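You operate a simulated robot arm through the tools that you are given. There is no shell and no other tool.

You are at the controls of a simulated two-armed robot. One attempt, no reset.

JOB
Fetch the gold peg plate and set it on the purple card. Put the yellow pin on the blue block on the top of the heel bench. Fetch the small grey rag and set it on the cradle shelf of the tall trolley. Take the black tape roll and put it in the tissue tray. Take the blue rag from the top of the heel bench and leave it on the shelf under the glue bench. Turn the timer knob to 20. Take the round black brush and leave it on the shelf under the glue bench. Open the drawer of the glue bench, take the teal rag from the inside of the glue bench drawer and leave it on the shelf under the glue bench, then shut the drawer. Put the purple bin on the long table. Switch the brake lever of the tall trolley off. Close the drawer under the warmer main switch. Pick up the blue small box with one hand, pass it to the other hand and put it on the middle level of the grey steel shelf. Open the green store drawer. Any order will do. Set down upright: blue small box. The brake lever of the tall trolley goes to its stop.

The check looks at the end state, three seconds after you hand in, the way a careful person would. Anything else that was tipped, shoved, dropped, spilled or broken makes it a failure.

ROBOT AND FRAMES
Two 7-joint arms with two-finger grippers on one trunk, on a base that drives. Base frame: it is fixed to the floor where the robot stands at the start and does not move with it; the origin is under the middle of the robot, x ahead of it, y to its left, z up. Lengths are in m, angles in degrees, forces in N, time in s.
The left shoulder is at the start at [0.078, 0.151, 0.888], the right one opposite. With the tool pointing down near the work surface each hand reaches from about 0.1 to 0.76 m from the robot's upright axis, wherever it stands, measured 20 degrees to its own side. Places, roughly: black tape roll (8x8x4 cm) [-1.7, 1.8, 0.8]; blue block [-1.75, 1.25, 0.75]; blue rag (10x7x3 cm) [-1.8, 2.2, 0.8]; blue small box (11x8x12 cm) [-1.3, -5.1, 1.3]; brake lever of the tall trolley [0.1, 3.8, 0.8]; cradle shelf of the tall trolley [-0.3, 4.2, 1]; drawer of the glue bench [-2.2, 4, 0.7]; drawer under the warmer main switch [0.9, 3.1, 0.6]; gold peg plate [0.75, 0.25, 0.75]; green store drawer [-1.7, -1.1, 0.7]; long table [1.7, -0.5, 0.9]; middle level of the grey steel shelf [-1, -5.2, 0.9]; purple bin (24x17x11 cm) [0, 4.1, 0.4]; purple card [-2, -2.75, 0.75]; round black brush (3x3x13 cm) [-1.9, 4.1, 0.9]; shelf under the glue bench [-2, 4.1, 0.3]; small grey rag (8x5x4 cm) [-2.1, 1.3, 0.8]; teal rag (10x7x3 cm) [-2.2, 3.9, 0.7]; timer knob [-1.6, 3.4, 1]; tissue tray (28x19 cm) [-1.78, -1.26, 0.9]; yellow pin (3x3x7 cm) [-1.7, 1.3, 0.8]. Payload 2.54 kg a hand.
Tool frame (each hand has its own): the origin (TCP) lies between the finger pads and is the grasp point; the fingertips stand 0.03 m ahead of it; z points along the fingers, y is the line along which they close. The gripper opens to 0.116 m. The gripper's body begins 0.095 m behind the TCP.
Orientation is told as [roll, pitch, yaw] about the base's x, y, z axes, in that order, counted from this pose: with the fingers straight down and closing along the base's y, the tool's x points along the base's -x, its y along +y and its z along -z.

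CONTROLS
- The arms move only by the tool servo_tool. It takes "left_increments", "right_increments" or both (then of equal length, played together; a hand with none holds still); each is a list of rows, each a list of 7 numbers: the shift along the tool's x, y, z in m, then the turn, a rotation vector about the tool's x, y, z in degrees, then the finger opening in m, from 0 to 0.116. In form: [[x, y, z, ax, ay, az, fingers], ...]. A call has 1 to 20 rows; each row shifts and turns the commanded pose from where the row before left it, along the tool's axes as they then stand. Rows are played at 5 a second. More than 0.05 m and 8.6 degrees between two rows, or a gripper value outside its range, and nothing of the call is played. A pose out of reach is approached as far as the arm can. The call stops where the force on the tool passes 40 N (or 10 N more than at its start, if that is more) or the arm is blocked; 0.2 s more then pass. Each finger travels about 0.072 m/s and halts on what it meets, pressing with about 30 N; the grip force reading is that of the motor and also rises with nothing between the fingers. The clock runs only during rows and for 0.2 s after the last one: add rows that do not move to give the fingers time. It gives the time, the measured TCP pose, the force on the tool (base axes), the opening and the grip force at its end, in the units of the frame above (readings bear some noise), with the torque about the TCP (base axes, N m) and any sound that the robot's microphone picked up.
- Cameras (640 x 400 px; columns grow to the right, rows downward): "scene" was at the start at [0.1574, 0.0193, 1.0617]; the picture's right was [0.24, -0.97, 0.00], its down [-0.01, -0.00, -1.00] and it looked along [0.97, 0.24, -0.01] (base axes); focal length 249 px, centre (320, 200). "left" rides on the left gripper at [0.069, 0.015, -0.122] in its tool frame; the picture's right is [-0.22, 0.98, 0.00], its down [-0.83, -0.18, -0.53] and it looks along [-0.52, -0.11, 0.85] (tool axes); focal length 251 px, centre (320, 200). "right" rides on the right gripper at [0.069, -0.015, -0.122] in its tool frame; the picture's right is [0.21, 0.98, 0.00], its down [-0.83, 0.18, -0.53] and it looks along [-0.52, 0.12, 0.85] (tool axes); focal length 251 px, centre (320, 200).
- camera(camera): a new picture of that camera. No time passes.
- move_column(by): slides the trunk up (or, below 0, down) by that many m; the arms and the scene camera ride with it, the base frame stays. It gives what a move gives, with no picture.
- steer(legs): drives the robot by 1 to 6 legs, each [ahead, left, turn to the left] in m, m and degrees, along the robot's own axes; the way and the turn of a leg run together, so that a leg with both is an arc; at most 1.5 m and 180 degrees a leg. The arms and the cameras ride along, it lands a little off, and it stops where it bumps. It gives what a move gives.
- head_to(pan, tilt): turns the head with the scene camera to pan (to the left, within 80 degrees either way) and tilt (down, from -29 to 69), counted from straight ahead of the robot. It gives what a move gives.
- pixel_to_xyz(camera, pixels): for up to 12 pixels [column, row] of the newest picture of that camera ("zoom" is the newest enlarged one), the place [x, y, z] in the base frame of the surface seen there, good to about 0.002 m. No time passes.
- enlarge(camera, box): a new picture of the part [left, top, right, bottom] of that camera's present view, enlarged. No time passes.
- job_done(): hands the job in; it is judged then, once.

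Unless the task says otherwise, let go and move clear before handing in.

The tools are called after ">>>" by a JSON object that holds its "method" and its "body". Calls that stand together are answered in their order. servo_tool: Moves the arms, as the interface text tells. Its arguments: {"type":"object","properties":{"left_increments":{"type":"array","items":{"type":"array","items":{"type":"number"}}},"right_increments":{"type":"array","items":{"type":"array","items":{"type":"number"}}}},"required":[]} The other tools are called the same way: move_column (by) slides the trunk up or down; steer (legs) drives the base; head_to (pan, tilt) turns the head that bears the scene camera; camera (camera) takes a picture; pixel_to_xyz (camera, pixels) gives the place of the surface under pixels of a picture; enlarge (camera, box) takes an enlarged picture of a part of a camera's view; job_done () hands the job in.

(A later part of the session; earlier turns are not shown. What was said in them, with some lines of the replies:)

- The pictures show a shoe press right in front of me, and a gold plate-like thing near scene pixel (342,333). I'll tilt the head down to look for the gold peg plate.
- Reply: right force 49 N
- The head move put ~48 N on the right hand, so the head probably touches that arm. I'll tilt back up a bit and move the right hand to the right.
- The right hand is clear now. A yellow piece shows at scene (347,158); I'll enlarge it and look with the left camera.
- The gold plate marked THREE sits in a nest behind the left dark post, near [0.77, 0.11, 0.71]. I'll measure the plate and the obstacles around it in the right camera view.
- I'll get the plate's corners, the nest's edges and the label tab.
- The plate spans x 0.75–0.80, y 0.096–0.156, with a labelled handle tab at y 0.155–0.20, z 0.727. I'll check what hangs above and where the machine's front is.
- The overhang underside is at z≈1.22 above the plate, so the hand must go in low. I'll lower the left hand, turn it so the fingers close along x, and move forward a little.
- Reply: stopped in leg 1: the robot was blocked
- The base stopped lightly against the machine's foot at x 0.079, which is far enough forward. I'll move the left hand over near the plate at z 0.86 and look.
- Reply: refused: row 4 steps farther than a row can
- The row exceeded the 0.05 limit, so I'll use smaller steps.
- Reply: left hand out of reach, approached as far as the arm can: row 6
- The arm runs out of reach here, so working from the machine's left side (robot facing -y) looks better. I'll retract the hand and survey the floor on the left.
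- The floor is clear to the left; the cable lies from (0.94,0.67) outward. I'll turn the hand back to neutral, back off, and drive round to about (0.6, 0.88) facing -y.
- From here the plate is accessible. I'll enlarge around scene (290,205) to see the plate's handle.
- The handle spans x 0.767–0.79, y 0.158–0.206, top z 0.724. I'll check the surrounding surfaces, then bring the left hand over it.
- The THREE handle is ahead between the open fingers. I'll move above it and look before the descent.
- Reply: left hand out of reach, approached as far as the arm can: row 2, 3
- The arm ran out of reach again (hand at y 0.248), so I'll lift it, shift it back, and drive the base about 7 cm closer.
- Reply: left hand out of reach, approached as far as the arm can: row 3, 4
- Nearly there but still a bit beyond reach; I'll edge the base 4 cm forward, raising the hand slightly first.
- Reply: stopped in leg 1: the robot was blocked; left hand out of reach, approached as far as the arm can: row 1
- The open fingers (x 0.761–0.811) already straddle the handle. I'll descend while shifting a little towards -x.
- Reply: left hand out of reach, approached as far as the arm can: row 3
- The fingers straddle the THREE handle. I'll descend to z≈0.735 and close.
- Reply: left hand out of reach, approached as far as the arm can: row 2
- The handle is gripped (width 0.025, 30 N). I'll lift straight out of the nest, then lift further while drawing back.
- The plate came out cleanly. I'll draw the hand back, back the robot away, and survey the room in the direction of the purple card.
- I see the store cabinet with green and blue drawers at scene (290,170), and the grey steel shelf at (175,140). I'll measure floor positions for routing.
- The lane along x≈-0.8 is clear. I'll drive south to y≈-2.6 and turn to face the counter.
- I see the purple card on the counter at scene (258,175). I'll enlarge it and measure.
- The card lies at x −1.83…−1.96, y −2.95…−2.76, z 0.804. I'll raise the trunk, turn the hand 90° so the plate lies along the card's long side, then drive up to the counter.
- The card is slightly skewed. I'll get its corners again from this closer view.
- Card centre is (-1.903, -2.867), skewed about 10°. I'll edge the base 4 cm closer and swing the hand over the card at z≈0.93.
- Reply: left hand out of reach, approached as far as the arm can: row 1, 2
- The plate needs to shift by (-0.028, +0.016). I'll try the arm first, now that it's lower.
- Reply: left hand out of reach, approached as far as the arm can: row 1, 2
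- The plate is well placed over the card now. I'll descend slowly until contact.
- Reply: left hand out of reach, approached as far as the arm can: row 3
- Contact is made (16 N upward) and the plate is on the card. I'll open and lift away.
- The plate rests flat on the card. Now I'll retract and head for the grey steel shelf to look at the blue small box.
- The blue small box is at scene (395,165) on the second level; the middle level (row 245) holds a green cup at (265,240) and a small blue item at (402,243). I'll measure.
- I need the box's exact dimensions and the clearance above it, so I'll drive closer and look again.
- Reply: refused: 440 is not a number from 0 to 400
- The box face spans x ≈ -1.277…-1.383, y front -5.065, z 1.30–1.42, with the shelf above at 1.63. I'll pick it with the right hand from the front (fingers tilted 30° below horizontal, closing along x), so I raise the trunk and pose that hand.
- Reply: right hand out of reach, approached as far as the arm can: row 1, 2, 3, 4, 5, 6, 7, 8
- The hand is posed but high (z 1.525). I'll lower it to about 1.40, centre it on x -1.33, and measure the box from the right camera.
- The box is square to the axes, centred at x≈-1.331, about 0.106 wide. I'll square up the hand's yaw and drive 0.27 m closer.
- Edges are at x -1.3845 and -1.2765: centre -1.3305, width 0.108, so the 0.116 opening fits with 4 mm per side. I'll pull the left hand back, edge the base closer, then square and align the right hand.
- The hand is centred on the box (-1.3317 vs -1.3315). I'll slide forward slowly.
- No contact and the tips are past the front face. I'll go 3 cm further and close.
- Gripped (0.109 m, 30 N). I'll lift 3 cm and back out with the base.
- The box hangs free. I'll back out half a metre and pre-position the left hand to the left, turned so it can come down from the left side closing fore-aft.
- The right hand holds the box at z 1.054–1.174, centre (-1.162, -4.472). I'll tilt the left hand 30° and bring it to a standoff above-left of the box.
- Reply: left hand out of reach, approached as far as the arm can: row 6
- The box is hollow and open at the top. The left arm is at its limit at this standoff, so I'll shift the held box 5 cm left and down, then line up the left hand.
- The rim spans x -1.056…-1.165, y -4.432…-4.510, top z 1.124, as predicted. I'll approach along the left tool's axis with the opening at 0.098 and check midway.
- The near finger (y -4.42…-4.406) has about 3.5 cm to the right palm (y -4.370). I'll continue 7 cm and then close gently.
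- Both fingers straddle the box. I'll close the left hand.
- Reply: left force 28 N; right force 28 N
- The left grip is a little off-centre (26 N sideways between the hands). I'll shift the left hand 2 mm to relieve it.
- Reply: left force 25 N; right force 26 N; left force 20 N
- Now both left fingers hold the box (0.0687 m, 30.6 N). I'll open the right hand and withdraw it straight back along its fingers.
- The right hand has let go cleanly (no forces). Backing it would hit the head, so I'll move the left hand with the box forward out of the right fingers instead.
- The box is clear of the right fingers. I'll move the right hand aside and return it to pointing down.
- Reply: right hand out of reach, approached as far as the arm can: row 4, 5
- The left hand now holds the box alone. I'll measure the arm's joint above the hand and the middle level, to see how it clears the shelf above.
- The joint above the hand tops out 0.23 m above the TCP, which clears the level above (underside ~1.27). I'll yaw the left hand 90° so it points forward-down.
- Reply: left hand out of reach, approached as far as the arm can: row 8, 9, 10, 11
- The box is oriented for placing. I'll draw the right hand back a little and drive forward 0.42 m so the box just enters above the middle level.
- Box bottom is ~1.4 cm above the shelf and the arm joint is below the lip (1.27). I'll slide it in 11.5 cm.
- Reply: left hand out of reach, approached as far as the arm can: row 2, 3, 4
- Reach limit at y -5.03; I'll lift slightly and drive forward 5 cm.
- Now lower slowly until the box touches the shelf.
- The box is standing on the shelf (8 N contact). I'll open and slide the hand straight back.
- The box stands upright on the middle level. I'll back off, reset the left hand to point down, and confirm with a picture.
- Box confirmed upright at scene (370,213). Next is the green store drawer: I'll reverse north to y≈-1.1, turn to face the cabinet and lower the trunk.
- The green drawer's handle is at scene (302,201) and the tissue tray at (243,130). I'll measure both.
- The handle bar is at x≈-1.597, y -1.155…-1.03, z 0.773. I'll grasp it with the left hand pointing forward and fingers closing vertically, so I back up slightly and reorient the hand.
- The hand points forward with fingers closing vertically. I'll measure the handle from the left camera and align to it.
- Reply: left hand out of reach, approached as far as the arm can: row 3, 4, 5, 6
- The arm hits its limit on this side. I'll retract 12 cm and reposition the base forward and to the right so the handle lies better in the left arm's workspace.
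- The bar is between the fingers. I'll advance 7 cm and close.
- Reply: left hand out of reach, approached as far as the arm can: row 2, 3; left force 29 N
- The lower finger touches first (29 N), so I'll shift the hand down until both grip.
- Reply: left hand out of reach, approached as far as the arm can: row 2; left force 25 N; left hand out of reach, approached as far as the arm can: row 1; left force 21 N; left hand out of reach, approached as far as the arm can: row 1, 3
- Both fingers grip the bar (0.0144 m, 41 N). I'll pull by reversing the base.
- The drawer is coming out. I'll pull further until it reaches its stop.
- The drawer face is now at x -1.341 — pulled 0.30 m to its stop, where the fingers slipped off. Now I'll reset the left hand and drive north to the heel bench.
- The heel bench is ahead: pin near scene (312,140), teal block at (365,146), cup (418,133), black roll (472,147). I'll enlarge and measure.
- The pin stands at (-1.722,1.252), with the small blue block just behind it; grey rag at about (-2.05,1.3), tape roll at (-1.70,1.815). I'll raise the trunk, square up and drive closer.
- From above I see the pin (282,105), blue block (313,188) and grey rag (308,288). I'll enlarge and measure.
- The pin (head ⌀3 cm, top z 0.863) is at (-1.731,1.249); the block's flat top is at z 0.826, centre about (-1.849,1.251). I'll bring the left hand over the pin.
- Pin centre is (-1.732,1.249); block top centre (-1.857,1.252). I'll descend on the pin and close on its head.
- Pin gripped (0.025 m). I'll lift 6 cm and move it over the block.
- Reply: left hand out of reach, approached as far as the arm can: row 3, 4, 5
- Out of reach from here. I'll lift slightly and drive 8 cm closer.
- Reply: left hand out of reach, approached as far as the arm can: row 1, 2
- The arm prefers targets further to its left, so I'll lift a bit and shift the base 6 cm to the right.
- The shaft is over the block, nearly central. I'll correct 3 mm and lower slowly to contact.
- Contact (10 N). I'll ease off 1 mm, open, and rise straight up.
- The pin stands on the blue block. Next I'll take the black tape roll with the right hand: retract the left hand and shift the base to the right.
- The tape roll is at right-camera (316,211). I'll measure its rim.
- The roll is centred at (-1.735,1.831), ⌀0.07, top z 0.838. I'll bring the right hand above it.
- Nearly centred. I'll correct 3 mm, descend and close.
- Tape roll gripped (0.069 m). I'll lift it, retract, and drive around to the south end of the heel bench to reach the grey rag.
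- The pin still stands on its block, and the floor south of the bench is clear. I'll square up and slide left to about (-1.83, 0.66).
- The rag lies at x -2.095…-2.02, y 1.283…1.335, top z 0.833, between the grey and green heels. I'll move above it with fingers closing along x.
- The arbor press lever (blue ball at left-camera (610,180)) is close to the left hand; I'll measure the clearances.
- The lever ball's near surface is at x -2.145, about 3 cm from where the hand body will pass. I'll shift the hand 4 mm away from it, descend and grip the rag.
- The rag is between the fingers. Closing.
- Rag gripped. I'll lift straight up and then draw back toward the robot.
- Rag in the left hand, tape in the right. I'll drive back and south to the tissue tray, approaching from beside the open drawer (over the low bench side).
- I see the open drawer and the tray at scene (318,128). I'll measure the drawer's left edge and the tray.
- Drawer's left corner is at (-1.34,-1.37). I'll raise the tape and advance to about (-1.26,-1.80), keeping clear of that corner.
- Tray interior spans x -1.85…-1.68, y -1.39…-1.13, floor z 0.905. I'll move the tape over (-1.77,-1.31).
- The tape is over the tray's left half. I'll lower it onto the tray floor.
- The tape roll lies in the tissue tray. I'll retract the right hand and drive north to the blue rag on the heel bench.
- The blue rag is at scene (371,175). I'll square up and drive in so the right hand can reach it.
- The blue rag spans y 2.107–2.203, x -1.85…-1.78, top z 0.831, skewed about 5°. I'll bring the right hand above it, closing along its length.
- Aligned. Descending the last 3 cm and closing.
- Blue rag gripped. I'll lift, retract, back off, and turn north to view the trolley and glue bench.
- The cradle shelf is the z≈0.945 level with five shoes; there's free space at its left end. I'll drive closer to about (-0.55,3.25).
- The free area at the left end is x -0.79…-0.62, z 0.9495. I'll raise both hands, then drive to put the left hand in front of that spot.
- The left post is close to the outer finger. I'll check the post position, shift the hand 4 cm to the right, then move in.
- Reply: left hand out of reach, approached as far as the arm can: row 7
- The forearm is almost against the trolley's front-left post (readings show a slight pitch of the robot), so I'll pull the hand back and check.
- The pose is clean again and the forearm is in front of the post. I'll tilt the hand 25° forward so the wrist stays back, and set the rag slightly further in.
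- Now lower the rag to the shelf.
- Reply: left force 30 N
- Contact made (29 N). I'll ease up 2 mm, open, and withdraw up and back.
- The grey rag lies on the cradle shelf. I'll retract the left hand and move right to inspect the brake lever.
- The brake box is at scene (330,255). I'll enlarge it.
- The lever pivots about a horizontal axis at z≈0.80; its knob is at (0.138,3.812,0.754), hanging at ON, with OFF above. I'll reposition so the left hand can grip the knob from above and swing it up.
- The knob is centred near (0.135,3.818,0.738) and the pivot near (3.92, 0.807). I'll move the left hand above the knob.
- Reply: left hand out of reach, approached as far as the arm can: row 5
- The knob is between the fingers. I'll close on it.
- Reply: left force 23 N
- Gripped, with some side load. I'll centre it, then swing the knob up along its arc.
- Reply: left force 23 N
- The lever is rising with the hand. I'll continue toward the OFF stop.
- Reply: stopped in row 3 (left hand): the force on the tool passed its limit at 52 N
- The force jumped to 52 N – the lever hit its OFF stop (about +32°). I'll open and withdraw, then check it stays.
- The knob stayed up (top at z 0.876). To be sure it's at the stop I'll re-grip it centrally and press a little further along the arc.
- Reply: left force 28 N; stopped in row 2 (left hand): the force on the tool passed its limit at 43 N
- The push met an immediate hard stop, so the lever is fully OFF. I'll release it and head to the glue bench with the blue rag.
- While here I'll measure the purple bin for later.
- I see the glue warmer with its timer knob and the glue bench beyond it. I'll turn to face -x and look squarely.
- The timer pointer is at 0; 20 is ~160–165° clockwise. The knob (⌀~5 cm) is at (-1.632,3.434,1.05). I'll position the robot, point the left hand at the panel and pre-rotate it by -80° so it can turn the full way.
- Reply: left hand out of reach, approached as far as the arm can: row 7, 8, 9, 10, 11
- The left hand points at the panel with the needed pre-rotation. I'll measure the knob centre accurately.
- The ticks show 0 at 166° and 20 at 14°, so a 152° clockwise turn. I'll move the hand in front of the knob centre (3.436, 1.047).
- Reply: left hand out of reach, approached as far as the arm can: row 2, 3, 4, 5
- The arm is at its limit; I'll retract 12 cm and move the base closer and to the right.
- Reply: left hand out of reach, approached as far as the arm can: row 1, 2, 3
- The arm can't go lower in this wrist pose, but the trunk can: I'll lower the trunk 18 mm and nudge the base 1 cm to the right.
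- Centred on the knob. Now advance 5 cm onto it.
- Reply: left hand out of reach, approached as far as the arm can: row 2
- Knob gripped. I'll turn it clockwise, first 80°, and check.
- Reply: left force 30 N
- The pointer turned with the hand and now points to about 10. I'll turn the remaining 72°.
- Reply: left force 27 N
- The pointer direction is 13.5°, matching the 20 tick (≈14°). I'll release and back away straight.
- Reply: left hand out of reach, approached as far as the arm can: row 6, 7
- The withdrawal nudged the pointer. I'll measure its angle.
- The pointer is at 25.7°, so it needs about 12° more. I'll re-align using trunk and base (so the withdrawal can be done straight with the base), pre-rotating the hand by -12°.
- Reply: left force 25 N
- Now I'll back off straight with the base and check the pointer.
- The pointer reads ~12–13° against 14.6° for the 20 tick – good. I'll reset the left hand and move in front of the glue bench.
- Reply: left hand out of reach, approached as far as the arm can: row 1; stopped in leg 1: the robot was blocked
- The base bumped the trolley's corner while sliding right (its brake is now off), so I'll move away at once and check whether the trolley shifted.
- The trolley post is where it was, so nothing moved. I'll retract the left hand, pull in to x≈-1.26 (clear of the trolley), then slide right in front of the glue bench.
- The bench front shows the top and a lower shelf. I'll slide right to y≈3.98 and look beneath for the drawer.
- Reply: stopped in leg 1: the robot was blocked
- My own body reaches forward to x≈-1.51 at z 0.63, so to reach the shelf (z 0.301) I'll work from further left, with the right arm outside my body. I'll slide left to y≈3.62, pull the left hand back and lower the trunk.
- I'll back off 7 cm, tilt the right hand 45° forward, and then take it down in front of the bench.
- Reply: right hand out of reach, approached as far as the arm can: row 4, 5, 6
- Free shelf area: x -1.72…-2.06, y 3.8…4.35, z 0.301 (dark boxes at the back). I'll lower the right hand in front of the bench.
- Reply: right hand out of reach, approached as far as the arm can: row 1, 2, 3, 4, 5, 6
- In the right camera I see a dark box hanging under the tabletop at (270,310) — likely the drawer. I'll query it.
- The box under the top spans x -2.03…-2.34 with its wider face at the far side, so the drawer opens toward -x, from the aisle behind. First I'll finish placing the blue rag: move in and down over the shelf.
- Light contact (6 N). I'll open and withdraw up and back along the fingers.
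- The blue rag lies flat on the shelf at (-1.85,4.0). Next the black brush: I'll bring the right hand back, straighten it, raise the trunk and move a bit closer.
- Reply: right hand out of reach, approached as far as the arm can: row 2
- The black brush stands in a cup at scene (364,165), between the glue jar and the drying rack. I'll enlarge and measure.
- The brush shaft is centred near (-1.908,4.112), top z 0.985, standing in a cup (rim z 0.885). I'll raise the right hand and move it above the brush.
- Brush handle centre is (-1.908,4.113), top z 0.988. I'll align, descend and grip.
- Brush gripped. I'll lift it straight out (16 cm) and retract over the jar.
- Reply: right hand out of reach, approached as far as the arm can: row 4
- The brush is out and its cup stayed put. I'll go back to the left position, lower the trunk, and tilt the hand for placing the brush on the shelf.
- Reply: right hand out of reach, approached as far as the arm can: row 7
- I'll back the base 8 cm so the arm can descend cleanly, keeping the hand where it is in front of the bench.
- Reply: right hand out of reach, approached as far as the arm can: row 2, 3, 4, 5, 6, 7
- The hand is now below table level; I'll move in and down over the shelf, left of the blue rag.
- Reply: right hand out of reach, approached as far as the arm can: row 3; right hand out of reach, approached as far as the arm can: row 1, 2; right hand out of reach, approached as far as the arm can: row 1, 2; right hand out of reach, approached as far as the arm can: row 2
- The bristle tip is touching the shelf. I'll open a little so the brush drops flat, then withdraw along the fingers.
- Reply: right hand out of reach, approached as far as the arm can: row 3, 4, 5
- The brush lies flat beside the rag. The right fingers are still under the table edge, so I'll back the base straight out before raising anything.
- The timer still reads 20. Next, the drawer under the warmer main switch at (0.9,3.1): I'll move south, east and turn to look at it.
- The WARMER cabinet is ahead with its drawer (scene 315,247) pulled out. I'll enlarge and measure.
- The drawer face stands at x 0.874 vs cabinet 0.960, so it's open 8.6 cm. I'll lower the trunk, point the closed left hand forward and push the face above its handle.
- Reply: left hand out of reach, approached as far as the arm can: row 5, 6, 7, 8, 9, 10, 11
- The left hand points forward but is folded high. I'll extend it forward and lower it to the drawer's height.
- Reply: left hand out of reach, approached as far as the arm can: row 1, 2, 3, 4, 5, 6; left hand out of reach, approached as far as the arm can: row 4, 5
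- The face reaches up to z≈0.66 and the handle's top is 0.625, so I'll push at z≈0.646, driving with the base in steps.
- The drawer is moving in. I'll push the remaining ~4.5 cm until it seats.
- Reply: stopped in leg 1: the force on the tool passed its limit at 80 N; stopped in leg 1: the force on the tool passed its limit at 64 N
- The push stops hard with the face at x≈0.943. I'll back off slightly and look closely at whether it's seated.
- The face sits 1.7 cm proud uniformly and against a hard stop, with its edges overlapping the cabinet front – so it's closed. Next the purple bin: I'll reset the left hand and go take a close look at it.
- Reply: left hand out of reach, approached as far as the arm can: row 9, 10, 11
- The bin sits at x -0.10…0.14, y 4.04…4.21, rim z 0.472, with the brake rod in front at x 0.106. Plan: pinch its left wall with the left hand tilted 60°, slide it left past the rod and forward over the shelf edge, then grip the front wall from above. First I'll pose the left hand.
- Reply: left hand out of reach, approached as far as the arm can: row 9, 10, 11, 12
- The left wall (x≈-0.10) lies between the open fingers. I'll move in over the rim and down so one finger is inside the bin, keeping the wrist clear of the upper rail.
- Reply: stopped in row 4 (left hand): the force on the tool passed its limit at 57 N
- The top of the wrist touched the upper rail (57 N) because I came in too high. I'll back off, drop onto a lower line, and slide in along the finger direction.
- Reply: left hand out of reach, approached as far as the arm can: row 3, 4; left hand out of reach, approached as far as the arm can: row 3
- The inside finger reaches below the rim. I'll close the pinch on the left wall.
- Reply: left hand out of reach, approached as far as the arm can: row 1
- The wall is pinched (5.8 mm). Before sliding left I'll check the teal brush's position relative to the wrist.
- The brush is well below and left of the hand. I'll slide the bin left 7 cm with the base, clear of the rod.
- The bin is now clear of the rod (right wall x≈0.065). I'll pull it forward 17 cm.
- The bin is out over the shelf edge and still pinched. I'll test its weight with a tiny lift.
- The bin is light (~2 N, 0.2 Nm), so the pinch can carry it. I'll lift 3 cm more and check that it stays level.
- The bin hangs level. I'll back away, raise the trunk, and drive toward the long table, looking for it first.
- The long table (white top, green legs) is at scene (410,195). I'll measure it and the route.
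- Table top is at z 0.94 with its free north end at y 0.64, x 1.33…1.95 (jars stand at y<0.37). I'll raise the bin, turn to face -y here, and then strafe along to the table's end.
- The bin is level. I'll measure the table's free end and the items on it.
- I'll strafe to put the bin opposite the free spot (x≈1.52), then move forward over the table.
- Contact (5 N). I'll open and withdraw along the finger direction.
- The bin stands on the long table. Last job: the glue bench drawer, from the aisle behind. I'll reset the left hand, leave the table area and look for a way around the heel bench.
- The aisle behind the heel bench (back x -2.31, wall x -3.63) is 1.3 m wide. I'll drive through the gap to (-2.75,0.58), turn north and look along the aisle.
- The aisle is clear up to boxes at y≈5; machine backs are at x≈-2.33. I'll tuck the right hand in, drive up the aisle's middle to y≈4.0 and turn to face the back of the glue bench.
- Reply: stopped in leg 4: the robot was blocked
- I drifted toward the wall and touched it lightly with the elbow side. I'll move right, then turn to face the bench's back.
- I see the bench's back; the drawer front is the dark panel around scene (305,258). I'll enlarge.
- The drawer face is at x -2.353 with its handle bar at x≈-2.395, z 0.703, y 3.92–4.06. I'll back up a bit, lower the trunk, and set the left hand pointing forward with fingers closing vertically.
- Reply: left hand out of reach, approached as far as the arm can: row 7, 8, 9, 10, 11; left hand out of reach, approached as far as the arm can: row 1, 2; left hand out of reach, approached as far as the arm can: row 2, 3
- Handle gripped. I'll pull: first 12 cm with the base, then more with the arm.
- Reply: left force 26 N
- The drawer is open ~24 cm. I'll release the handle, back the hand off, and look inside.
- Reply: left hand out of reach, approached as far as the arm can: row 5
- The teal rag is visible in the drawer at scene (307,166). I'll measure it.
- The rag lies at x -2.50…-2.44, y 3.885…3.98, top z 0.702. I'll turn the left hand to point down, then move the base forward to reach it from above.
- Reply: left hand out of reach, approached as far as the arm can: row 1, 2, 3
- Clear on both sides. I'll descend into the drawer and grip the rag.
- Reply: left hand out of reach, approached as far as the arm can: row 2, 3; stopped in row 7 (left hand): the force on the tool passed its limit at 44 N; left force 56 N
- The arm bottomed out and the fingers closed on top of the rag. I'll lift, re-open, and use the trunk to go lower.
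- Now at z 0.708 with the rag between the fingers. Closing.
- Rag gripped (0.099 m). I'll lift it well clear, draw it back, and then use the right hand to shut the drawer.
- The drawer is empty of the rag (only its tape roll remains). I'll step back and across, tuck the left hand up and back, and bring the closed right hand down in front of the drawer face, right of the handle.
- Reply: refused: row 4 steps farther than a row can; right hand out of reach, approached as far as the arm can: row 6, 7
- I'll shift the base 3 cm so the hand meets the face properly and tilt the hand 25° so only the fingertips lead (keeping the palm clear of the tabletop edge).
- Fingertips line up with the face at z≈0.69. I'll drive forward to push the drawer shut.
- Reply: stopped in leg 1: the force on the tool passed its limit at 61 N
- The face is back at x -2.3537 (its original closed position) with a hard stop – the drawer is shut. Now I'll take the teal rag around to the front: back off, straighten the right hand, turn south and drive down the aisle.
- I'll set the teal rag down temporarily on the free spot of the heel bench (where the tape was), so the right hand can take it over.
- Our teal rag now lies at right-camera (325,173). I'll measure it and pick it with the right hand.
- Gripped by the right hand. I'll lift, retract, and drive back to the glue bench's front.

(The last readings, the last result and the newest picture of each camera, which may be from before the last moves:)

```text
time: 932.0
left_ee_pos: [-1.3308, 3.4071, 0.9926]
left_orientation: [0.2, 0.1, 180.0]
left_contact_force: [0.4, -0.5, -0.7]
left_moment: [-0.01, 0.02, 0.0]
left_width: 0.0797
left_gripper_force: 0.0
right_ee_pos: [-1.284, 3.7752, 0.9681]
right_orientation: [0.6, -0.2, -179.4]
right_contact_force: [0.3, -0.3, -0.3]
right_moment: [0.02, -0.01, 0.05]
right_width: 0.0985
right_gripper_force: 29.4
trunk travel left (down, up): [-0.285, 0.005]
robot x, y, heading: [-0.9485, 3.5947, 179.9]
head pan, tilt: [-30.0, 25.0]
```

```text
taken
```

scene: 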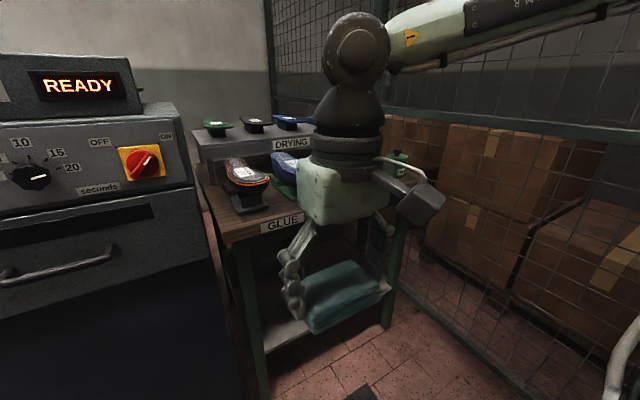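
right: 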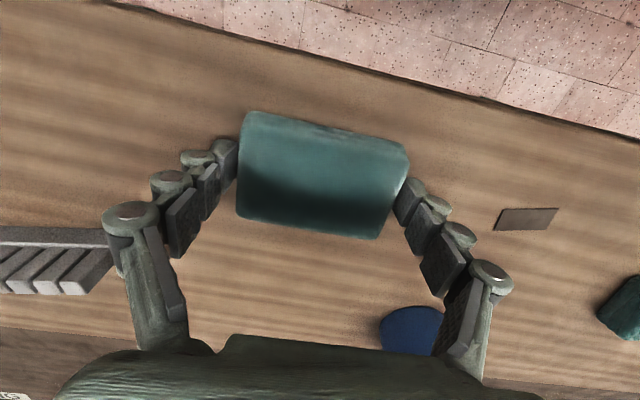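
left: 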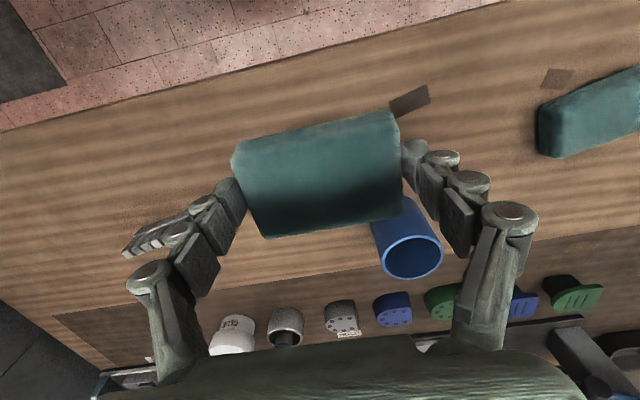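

I'll reuse the earlier procedure: advance, shift the hand right and up, lower the trunk and tilt the hand 45°.

>>> {"method": "servo_tool", "body": {"right_increments": [[0, -0.035, -0.03, 0, 0, 0, 0.075], [0, -0.035, -0.03, 0, 0, 0, 0.075], [0, -0.02, -0.04, 0, 0, 0, 0.075], [0.01, 0, 0, 0, 0, 0, 0.075]], "left_increments": [[0.03, 0, 0, 0, 0, 0, 0.08], [0.03, 0, 0, 0, 0, 0, 0.08], [0.03, 0, 0, 0, 0, 0, 0.08], [0.0, 0, 0, 0, 0, 0, 0.08]]}}

>>> {"method": "steer", "body": {"legs": [[0.295, 0, 0], [0, -0.12, 0]]}}

>>> {"method": "move_column", "body": {"by": -0.28}}

>>> {"method": "servo_tool", "body": {"right_increments": [[0, 0, 0, 0, -7.5, 0, 0.075], [0, 0, 0, 0, -7.5, 0, 0.075], [0, 0, 0, 0, -7.5, 0, 0.075], [0, 0, 0, 0, -7.5, 0, 0.075], [0, 0, 0, 0, -7.5, 0, 0.075], [0, 0, 0, 0, -7.5, 0, 0.075], [0, 0, 0, 0, 0, 0, 0.075]]}}

>>> {"method": "camera", "body": {"camera": "scene"}}

```text
time: 933.0
left_ee_pos: [-1.2403, 3.4046, 0.9907]
left_orientation: [0.1, 0.0, 179.9]
left_contact_force: [0.3, -0.3, 0.1]
left_moment: [0.0, 0.01, 0.03]
left_width: 0.0801
left_gripper_force: 0.1
right_ee_pos: [-1.2722, 3.8676, 1.0649]
right_orientation: [0.5, -0.3, -179.2]
right_contact_force: [-0.6, 0.4, -0.3]
right_moment: [0.05, -0.04, -0.02]
right_width: 0.0987
right_gripper_force: 29.9
trunk travel left (down, up): [-0.285, 0.005]
robot x, y, heading: [-0.9495, 3.5937, 179.9]
head pan, tilt: [-30.0, 25.0]
```

```text
time: 936.5
left_ee_pos: [-1.536, 3.5283, 0.9917]
left_orientation: [0.2, 0.1, 179.6]
left_contact_force: [-0.2, 1.4, -0.2]
left_moment: [-0.03, 0.01, -0.04]
left_width: 0.0801
left_gripper_force: 0.0
right_ee_pos: [-1.5634, 3.9912, 1.0639]
right_orientation: [0.6, -0.3, -179.6]
right_contact_force: [-0.4, 0.0, 0.0]
right_moment: [0.02, 0.01, 0.01]
right_width: 0.0986
right_gripper_force: 29.5
trunk travel left (down, up): [-0.285, 0.005]
robot x, y, heading: [-1.2449, 3.7204, 179.6]
head pan, tilt: [-30.0, 25.0]
```

```text
time: 939.3
left_ee_pos: [-1.5363, 3.5287, 0.711]
left_orientation: [0.1, 0.2, 179.6]
left_contact_force: [-0.2, -0.6, -0.4]
left_moment: [0.0, -0.02, -0.04]
left_width: 0.0801
left_gripper_force: 0.1
right_ee_pos: [-1.563, 3.9904, 0.7836]
right_orientation: [0.5, -0.3, -179.5]
right_contact_force: [0.1, 0.0, 0.2]
right_moment: [0.04, -0.03, 0.0]
right_width: 0.0989
right_gripper_force: 30.4
trunk travel left (down, up): [-0.005, 0.285]
robot x, y, heading: [-1.2441, 3.7189, 179.6]
head pan, tilt: [-30.0, 25.0]
```

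```text
time: 940.9
left_ee_pos: [-1.5357, 3.5296, 0.7119]
left_orientation: [0.1, 0.0, 179.7]
left_contact_force: [0.4, -0.3, -0.9]
left_moment: [-0.01, 0.02, 0.02]
left_width: 0.08
left_gripper_force: 0.0
right_ee_pos: [-1.5817, 4.0037, 0.8247]
right_orientation: [0.8, -45.3, 179.7]
right_contact_force: [-0.2, -0.2, 0.7]
right_moment: [-0.02, 0.02, 0.04]
right_width: 0.0986
right_gripper_force: 30.2
right hand out of reach, approached as far as the arm can: row 5, 6
trunk travel left (down, up): [-0.005, 0.285]
robot x, y, heading: [-1.2401, 3.7209, 179.5]
head pan, tilt: [-30.0, 25.0]
```

```text
taken
```

scene: 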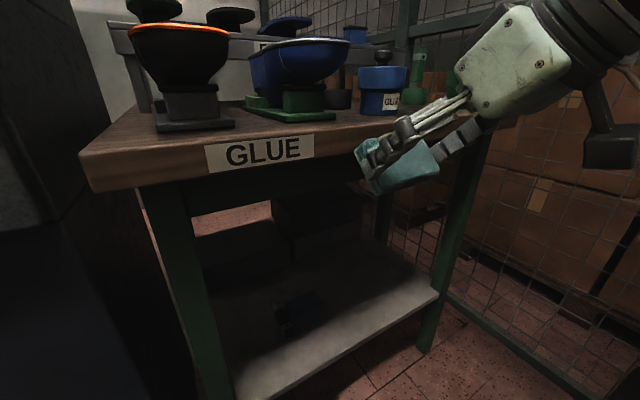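

The rag is a bit close to the table edge for the descent here, so I'll use the earlier base position for going down, then shift right underneath.

>>> {"method": "steer", "body": {"legs": [[0, 0.1, 0], [-0.045, 0, 0]]}}

>>> {"method": "servo_tool", "body": {"right_increments": [[0.03, -0.0013, 0.028, 0, 0, 0, 0.075], [0.03, -0.0013, 0.028, 0, 0, 0, 0.075], [0.03, -0.0013, 0.028, 0, 0, 0, 0.075], [0.0262, -0.0013, 0.032, 0, 0, 0, 0.075], [0.0262, -0.0013, 0.032, 0, 0, 0, 0.075], [0.0262, -0.0013, 0.032, 0, 0, 0, 0.075], [0.0262, -0.0013, 0.032, 0, 0, 0, 0.075], [0.0262, -0.0013, 0.032, 0, 0, 0, 0.075], [0.0262, -0.0013, 0.032, 0, 0, 0, 0.075]]}}

>>> {"method": "camera", "body": {"camera": "scene"}}

```text
time: 943.0
left_ee_pos: [-1.4925, 3.4318, 0.7121]
left_orientation: [0.1, 0.0, 179.5]
left_contact_force: [-0.2, -0.5, -0.8]
left_moment: [0.0, -0.04, -0.01]
left_width: 0.08
left_gripper_force: 0.0
right_ee_pos: [-1.5377, 3.9046, 0.8247]
right_orientation: [0.8, -45.1, 179.8]
right_contact_force: [-0.1, 0.1, 0.0]
right_moment: [-0.02, 0.03, 0.03]
right_width: 0.0986
right_gripper_force: 29.8
trunk travel left (down, up): [-0.005, 0.285]
robot x, y, heading: [-1.2016, 3.6215, 179.3]
head pan, tilt: [-30.0, 25.0]
```

```text
time: 945.0
left_ee_pos: [-1.4916, 3.4316, 0.7114]
left_orientation: [0.1, 0.0, 179.5]
left_contact_force: [0.0, -0.5, 0.0]
left_moment: [0.01, 0.05, -0.05]
left_width: 0.08
left_gripper_force: 0.1
right_ee_pos: [-1.6496, 3.985, 0.5556]
right_orientation: [0.7, -45.3, 179.8]
right_contact_force: [0.4, 0.2, -0.5]
right_moment: [0.0, -0.02, -0.01]
right_width: 0.0985
right_gripper_force: 30.1
right hand out of reach, approached as far as the arm can: row 1, 2, 3, 4, 5, 6, 7
trunk travel left (down, up): [-0.005, 0.285]
robot x, y, heading: [-1.1981, 3.6188, 179.6]
head pan, tilt: [-30.0, 25.0]
```

```text
taken
```

scene: 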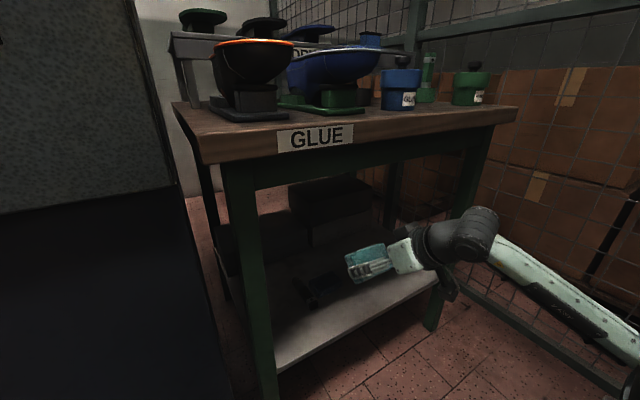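

The rag is below the tabletop. Now I'll shift the base forward and right to bring it beside the blue rag.

>>> {"method": "steer", "body": {"legs": [[0.045, 0, 0], [0, -0.14, 0]]}}

>>> {"method": "servo_tool", "body": {"right_increments": [[-0.006, 0.002, 0.0364, 0, 0, 0, 0.075], [-0.006, 0.002, 0.0364, 0, 0, 0, 0.075], [-0.006, 0, 0.0364, 0, 0, 0, 0.075], [0.0, 0, 0.0364, 0, 0, 0, 0.075], [0.005, 0, 0.03, 0, 0, 0, 0.075], [0, 0, 0, 0, 0, 0, 0.075]]}}

>>> {"method": "camera", "body": {"camera": "scene"}}

>>> {"method": "camera", "body": {"camera": "right"}}

```text
time: 947.5
left_ee_pos: [-1.5351, 3.5733, 0.7123]
left_orientation: [0.0, 0.0, 179.3]
left_contact_force: [0.7, 0.5, 0.2]
left_moment: [0.02, -0.02, 0.01]
left_width: 0.0798
left_gripper_force: 0.1
right_ee_pos: [-1.6915, 4.1285, 0.5559]
right_orientation: [0.8, -45.3, 179.5]
right_contact_force: [0.2, -1.6, 0.1]
right_moment: [0.02, -0.02, 0.01]
right_width: 0.0987
right_gripper_force: 29.8
trunk travel left (down, up): [-0.005, 0.285]
robot x, y, heading: [-1.2421, 3.7613, 179.5]
head pan, tilt: [-30.0, 25.0]
```

```text
time: 948.9
left_ee_pos: [-1.536, 3.575, 0.7116]
left_orientation: [0.2, 0.1, 179.3]
left_contact_force: [-0.1, 0.3, 0.0]
left_moment: [0.0, 0.01, 0.0]
left_width: 0.08
left_gripper_force: 0.0
right_ee_pos: [-1.8268, 4.1216, 0.4395]
right_orientation: [0.8, -45.2, 179.5]
right_contact_force: [0.0, 0.2, -0.3]
right_moment: [-0.02, 0.02, -0.01]
right_width: 0.0985
right_gripper_force: 29.2
trunk travel left (down, up): [-0.005, 0.285]
robot x, y, heading: [-1.244, 3.7596, 179.4]
head pan, tilt: [-30.0, 25.0]
```

```text
taken
```

scene: 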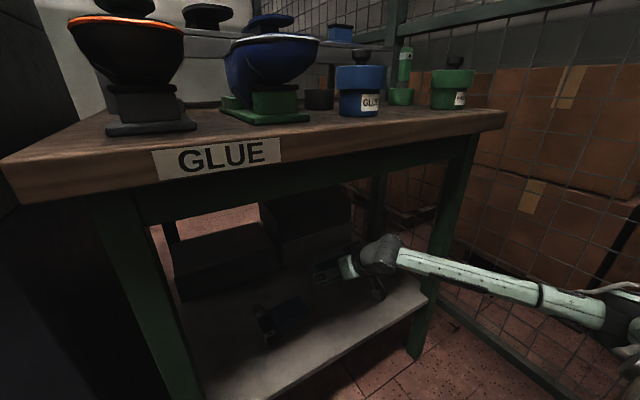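

```text
taken
```

right: 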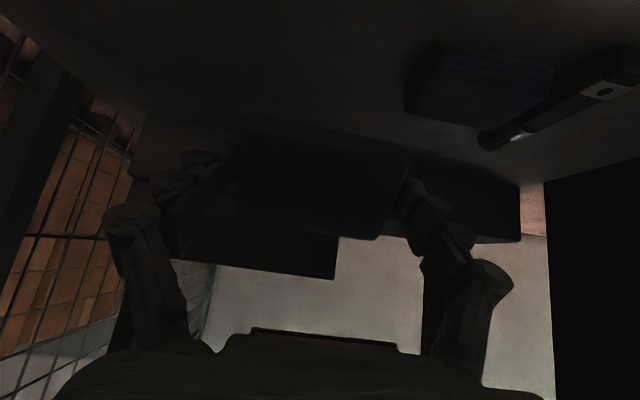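

>>> {"method": "servo_tool", "body": {"right_increments": [[0.01, -0.015, 0.01, 0, 0, 0, 0.075], [0.02, -0.015, 0.02, 0, 0, 0, 0.075], [0.02, 0, 0.02, 0, 0, 0, 0.075], [0.01, 0, 0.01, 0, 0, 0, 0.075], [0, 0, 0, 0, 0, 0, 0.075]]}}

>>> {"method": "camera", "body": {"camera": "scene"}}

```text
time: 950.1
left_ee_pos: [-1.5363, 3.5743, 0.7115]
left_orientation: [0.1, 0.0, 179.3]
left_contact_force: [0.0, -0.3, 0.6]
left_moment: [0.02, -0.03, -0.01]
left_width: 0.0799
left_gripper_force: 0.0
right_ee_pos: [-1.8277, 4.1505, 0.3526]
right_orientation: [0.9, -45.2, 179.6]
right_contact_force: [0.7, -0.4, -0.9]
right_moment: [0.01, 0.0, 0.0]
right_width: 0.0987
right_gripper_force: 29.8
trunk travel left (down, up): [-0.005, 0.285]
robot x, y, heading: [-1.2435, 3.7604, 179.5]
head pan, tilt: [-30.0, 25.0]
```

```text
taken
```

scene: 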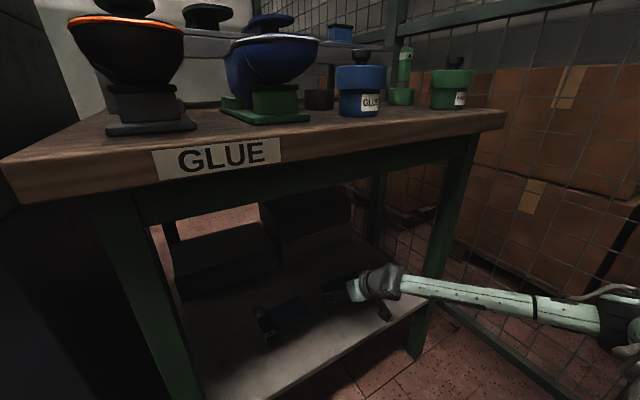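

>>> {"method": "servo_tool", "body": {"right_increments": [[0.0025, 0, 0.0025, 0, 0, 0, 0.075], [0.0025, 0, 0.0025, 0, 0, 0, 0.075], [0, 0, 0, 0, 0, 0, 0.075]]}}

>>> {"method": "servo_tool", "body": {"right_increments": [[0, 0, 0, 0, 0, 0, 0.105], [0, 0, 0, 0, 0, 0, 0.116], [0, 0, 0, 0, 0, 0, 0.116], [0, 0, -0.03, 0, 0, 0, 0.116], [0, 0, -0.04, 0, 0, 0, 0.116], [0.01, 0, -0.04, 0, 0, 0, 0.116], [0.01, 0, -0.04, 0, 0, 0, 0.116]]}}

>>> {"method": "camera", "body": {"camera": "scene"}}

>>> {"method": "camera", "body": {"camera": "right"}}

```text
time: 950.9
left_ee_pos: [-1.5364, 3.5758, 0.7107]
left_orientation: [0.1, 0.1, 179.3]
left_contact_force: [-0.4, 0.1, 0.7]
left_moment: [-0.01, -0.03, 0.0]
left_width: 0.0802
left_gripper_force: 0.1
right_ee_pos: [-1.8275, 4.153, 0.3491]
right_orientation: [0.8, -45.2, 179.6]
right_contact_force: [-0.5, 0.3, -0.2]
right_moment: [0.0, 0.01, -0.02]
right_width: 0.0988
right_gripper_force: 30.0
trunk travel left (down, up): [-0.005, 0.285]
robot x, y, heading: [-1.2408, 3.7607, 179.0]
head pan, tilt: [-30.0, 25.0]
```

```text
time: 952.7
left_ee_pos: [-1.5348, 3.5739, 0.7116]
left_orientation: [0.1, -0.1, 179.2]
left_contact_force: [0.6, 0.1, -0.3]
left_moment: [-0.01, -0.03, 0.0]
left_width: 0.0797
left_gripper_force: 0.1
right_ee_pos: [-1.6643, 4.1519, 0.3982]
right_orientation: [0.2, -38.1, -179.4]
right_contact_force: [-0.1, -0.1, -0.3]
right_moment: [0.0, 0.01, -0.01]
right_width: 0.1158
right_gripper_force: 0.1
trunk travel left (down, up): [-0.005, 0.285]
robot x, y, heading: [-1.2406, 3.7608, 179.2]
head pan, tilt: [-30.0, 25.0]
stopped in row 7 (right hand): the arm was blocked; the commanded pose is now the measured one
```

```text
taken
```

scene: 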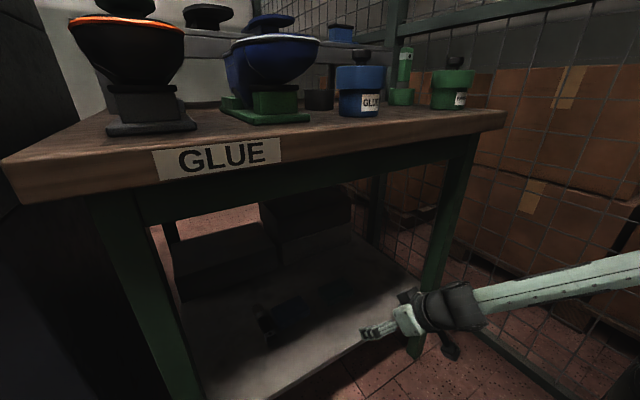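

```text
taken
```

right: 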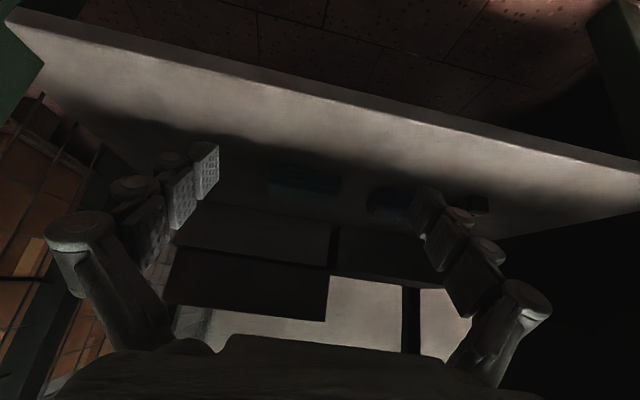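

The teal rag is on the shelf. The withdrawing arm touched something (probably the fence or leg), so I'll move the base left away from it first.

>>> {"method": "steer", "body": {"legs": [[0, 0.12, 0]]}}

>>> {"method": "camera", "body": {"camera": "scene"}}

>>> {"method": "camera", "body": {"camera": "right"}}

```text
time: 954.5
left_ee_pos: [-1.5384, 3.4566, 0.7112]
left_orientation: [0.1, 0.0, 178.9]
left_contact_force: [0.0, -0.6, 0.4]
left_moment: [0.04, -0.01, 0.02]
left_width: 0.0801
left_gripper_force: 0.0
right_ee_pos: [-1.6632, 4.0356, 0.3958]
right_orientation: [0.3, -38.0, -179.6]
right_contact_force: [1.0, -0.1, -0.5]
right_moment: [0.01, 0.04, -0.02]
right_width: 0.1157
right_gripper_force: 0.1
trunk travel left (down, up): [-0.005, 0.285]
robot x, y, heading: [-1.2472, 3.6398, 178.7]
head pan, tilt: [-30.0, 25.0]
```

```text
taken
```

scene: 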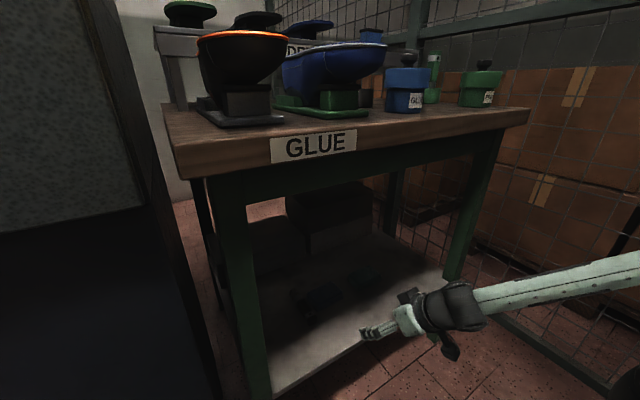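

```text
taken
```

right: 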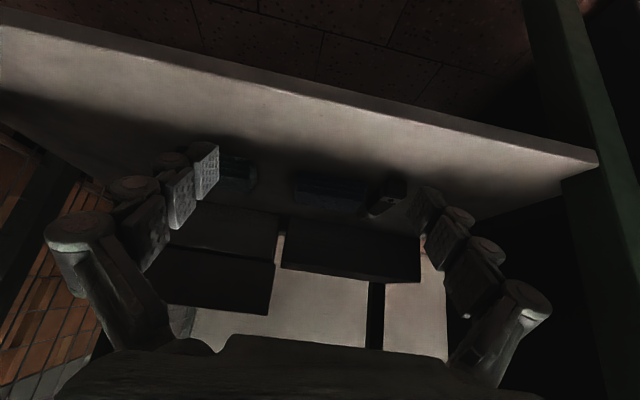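

>>> {"method": "steer", "body": {"legs": [[0, 0.03, 0], [-0.25, 0, 0]]}}

>>> {"method": "servo_tool", "body": {"right_increments": [[-0.03, 0, -0.03, 0, 0, 0, 0.1], [-0.03, 0, -0.03, 0, 0, 0, 0.1], [-0.03, 0, -0.03, 0, 0, 0, 0.1], [-0.03, 0, -0.03, 0, 5, 0, 0.1], [-0.03, 0, -0.03, 0, 8, 0, 0.1], [-0.03, 0, -0.03, 0, 8, 0, 0.1], [-0.03, 0, -0.03, 0, 8, 0, 0.1], [0, 0, -0.03, 0, 8, 0, 0.1]]}}

>>> {"method": "camera", "body": {"camera": "scene"}}

```text
time: 956.9
left_ee_pos: [-1.2908, 3.4217, 0.7107]
left_orientation: [0.1, 0.2, 178.9]
left_contact_force: [-0.2, 0.1, 0.5]
left_moment: [0.0, 0.0, 0.01]
left_width: 0.0802
left_gripper_force: 0.1
right_ee_pos: [-1.4161, 4.001, 0.3952]
right_orientation: [0.2, -38.0, -179.8]
right_contact_force: [0.7, -0.9, 0.1]
right_moment: [0.04, -0.01, -0.01]
right_width: 0.116
right_gripper_force: 0.0
trunk travel left (down, up): [-0.005, 0.285]
robot x, y, heading: [-0.9978, 3.6015, 178.5]
head pan, tilt: [-30.0, 25.0]
```

```text
time: 958.7
left_ee_pos: [-1.2918, 3.4215, 0.7117]
left_orientation: [0.1, 0.1, 178.9]
left_contact_force: [-0.4, 0.2, 0.3]
left_moment: [-0.01, 0.01, -0.03]
left_width: 0.0798
left_gripper_force: 0.2
right_ee_pos: [-1.4752, 3.9998, 0.7131]
right_orientation: [0.2, -0.9, -179.6]
right_contact_force: [0.3, 0.2, -0.7]
right_moment: [-0.02, 0.03, -0.02]
right_width: 0.1
right_gripper_force: 0.1
trunk travel left (down, up): [-0.005, 0.285]
robot x, y, heading: [-0.9967, 3.6121, 178.9]
head pan, tilt: [-30.0, 25.0]
```

```text
taken
```

scene: 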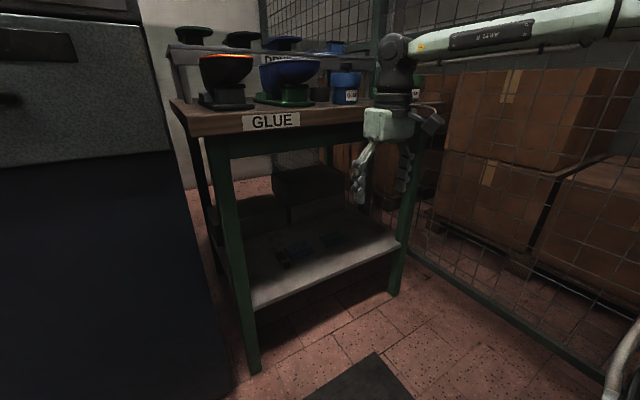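

Now I'll look closely at the shelf to confirm the three items lie properly.

>>> {"method": "enlarge", "body": {"camera": "scene", "box": [200, 180, 420, 320]}}

>>> {"method": "pixel_to_xyz", "body": {"camera": "zoom", "pixels": [[270, 190], [290, 180], [385, 160], [370, 165], [255, 205], [400, 170]]}}

```text
2.86 times, centred on (310, 250) of scene
```

zoom: 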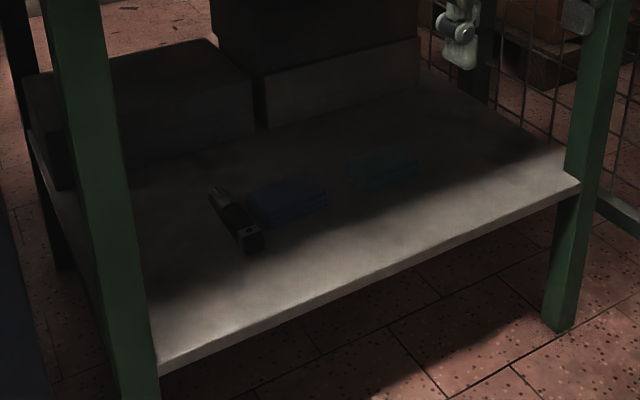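

```text
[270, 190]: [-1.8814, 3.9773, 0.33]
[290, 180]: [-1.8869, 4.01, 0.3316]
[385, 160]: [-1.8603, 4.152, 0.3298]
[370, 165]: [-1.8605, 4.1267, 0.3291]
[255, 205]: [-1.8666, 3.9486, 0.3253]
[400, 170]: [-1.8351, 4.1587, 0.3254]
```

All three items rest flat on the shelf. I'll re-verify the timer and trolley before handing in.

>>> {"method": "move_column", "body": {"by": 0.2}}

>>> {"method": "steer", "body": {"legs": [[0, 0.25, 0]]}}

>>> {"method": "head_to", "body": {"pan": 0, "tilt": 10}}

>>> {"method": "camera", "body": {"camera": "scene"}}

>>> {"method": "enlarge", "body": {"camera": "scene", "box": [240, 100, 460, 240]}}

```text
time: 960.9
left_ee_pos: [-1.2915, 3.4217, 0.9106]
left_orientation: [0.0, 0.1, 178.9]
left_contact_force: [0.2, 0.0, -0.1]
left_moment: [0.0, 0.0, 0.0]
left_width: 0.0802
left_gripper_force: 0.1
right_ee_pos: [-1.4759, 4.0002, 0.9127]
right_orientation: [0.1, -1.1, -179.7]
right_contact_force: [0.4, 0.1, -0.2]
right_moment: [-0.01, 0.0, 0.01]
right_width: 0.1
right_gripper_force: 0.0
trunk travel left (down, up): [-0.205, 0.085]
robot x, y, heading: [-0.9943, 3.6105, 178.5]
head pan, tilt: [-30.0, 25.0]
```

```text
time: 963.9
left_ee_pos: [-1.2974, 3.1702, 0.9111]
left_orientation: [0.0, 0.1, 178.9]
left_contact_force: [0.5, -0.5, -0.4]
left_moment: [-0.01, 0.02, -0.04]
left_width: 0.0802
left_gripper_force: 0.1
right_ee_pos: [-1.4799, 3.7514, 0.9133]
right_orientation: [0.1, -0.9, -179.8]
right_contact_force: [-0.1, -0.5, 0.7]
right_moment: [0.02, -0.02, -0.03]
right_width: 0.1
right_gripper_force: 0.0
trunk travel left (down, up): [-0.205, 0.085]
robot x, y, heading: [-0.9997, 3.3525, 178.6]
head pan, tilt: [-30.0, 25.0]
```

```text
time: 964.9
left_ee_pos: [-1.2968, 3.1704, 0.9115]
left_orientation: [0.1, 0.0, 178.8]
left_contact_force: [-0.7, 0.4, -0.9]
left_moment: [-0.03, 0.02, 0.0]
left_width: 0.0802
left_gripper_force: 0.1
right_ee_pos: [-1.4816, 3.7507, 0.9123]
right_orientation: [0.2, -1.0, -179.7]
right_contact_force: [0.4, 0.3, 0.2]
right_moment: [-0.01, 0.01, 0.0]
right_width: 0.1
right_gripper_force: 0.0
trunk travel left (down, up): [-0.205, 0.085]
robot x, y, heading: [-1.0001, 3.356, 178.7]
head pan, tilt: [0.0, 10.0]
```

```text
taken
```

scene: 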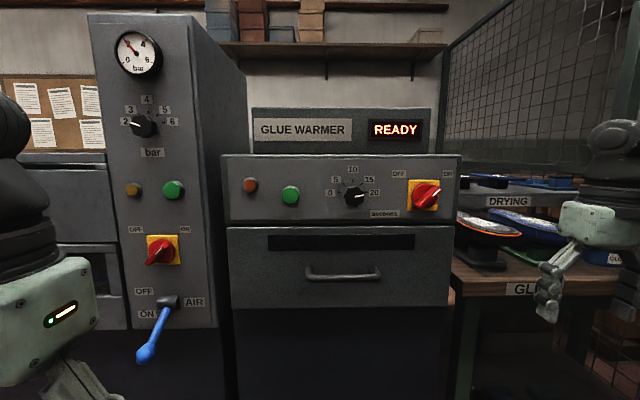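

```text
2.86 times, centred on (350, 170) of scene
```

zoom: 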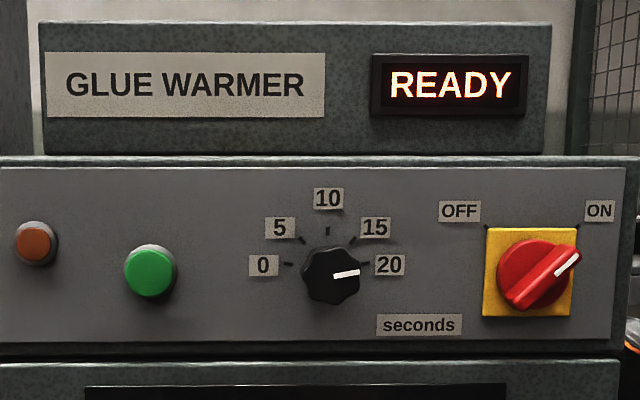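

The timer points at 20. Now a look at the trolley.

>>> {"method": "steer", "body": {"legs": [[-0.75, 0.4, 0], [0, 0, -88.7]]}}

>>> {"method": "camera", "body": {"camera": "scene"}}

>>> {"method": "enlarge", "body": {"camera": "scene", "box": [180, 100, 480, 300]}}

```text
time: 973.3
left_ee_pos: [-0.4437, 3.2371, 0.9117]
left_orientation: [0.2, 0.0, 89.2]
left_contact_force: [0.3, -0.2, 0.5]
left_moment: [0.02, -0.02, 0.0]
left_width: 0.0803
left_gripper_force: 0.1
right_ee_pos: [0.1349, 3.4239, 0.9122]
right_orientation: [0.2, -1.0, 90.6]
right_contact_force: [0.2, -0.8, -0.4]
right_moment: [0.03, -0.02, 0.0]
right_width: 0.0998
right_gripper_force: 0.1
trunk travel left (down, up): [-0.205, 0.085]
robot x, y, heading: [-0.2553, 2.9424, 88.9]
head pan, tilt: [0.0, 10.0]
```

```text
taken
```

scene: 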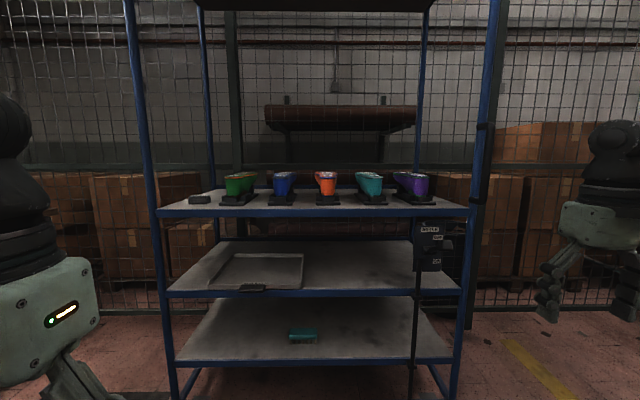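

```text
2.00 times, centred on (330, 200) of scene
```

zoom: 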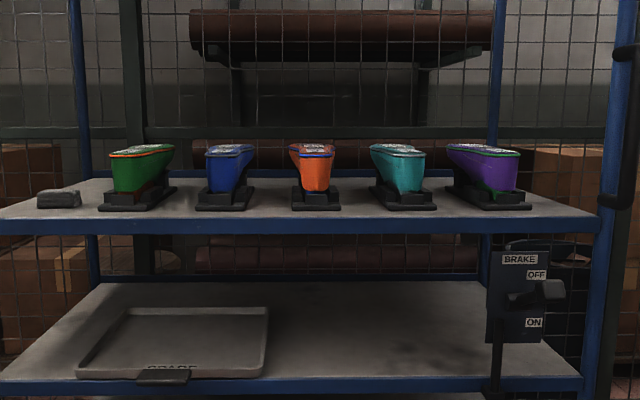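

>>> {"method": "pixel_to_xyz", "body": {"camera": "zoom", "pixels": [[552, 290], [552, 282], [535, 297], [518, 258], [58, 197], [1, 226], [560, 222]]}}

>>> {"method": "enlarge", "body": {"camera": "scene", "box": [390, 200, 490, 290]}}

```text
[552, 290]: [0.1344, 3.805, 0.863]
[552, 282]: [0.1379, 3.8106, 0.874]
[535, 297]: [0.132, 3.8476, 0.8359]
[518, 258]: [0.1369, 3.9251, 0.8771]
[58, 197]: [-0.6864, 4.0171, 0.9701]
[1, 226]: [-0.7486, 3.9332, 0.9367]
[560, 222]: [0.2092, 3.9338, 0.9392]
```

```text
4.44 times, centred on (440, 245) of scene
```

zoom: 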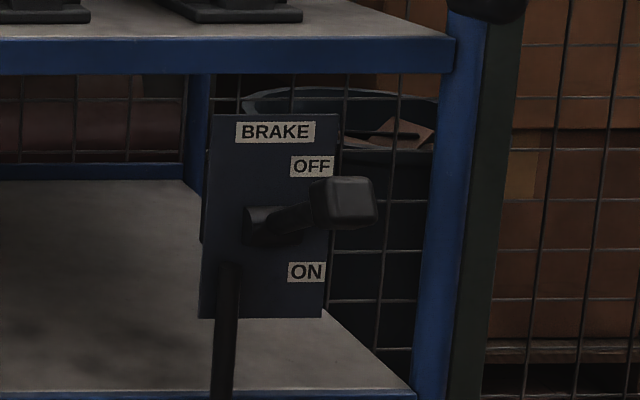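

Everything checks out: lever at OFF, rag on the cradle shelf, timer at 20, and all other items placed as seen. Both hands are empty and clear, so I'm handing in.

>>> {"method": "job_done", "body": {}}

```text
The job is handed in.
```

I finished all 13 tasks and handed the job in, with both hands empty and clear. The check's result hasn't come back to me.

| Task | End state |
|---|---|
| Gold peg plate | On the purple card |
| Yellow pin | Standing on the blue block |
| Small grey rag | On the cradle shelf of the tall trolley |
| Black tape roll | In the tissue tray |
| Blue rag, round black brush, teal rag | On the shelf under the glue bench |
| Glue bench drawer | Shut, back at its original position |
| Timer knob | Pointing at 20 |
| Purple bin | On the long table, at its north end |
| Brake lever of the tall trolley | OFF, at its stop |
| Drawer under the warmer main switch | Closed against a hard stop |
| Blue small box | Passed from right hand to left, upright on the middle level of the grey steel shelf |
| Green store drawer | Open about 0.30 m, apparently to its stop |

- **Warmer drawer:** its face sits about 1.7 cm proud of the panel beside it. I took that as the closed position because it stopped hard and its edges overlap the cabinet front.
- **Green store drawer:** the fingers slipped off the handle at the end of the pull, so I inferred the stop rather than feeling it.
- **Bumps:** I made light contact with the press foot, the trolley, the aisle wall, and possibly the fence by the glue bench. The trolley had not moved when I checked, and I saw nothing tipped or displaced.
- **Teal rag:** I set it briefly on the heel bench to change hands on the way to the shelf.
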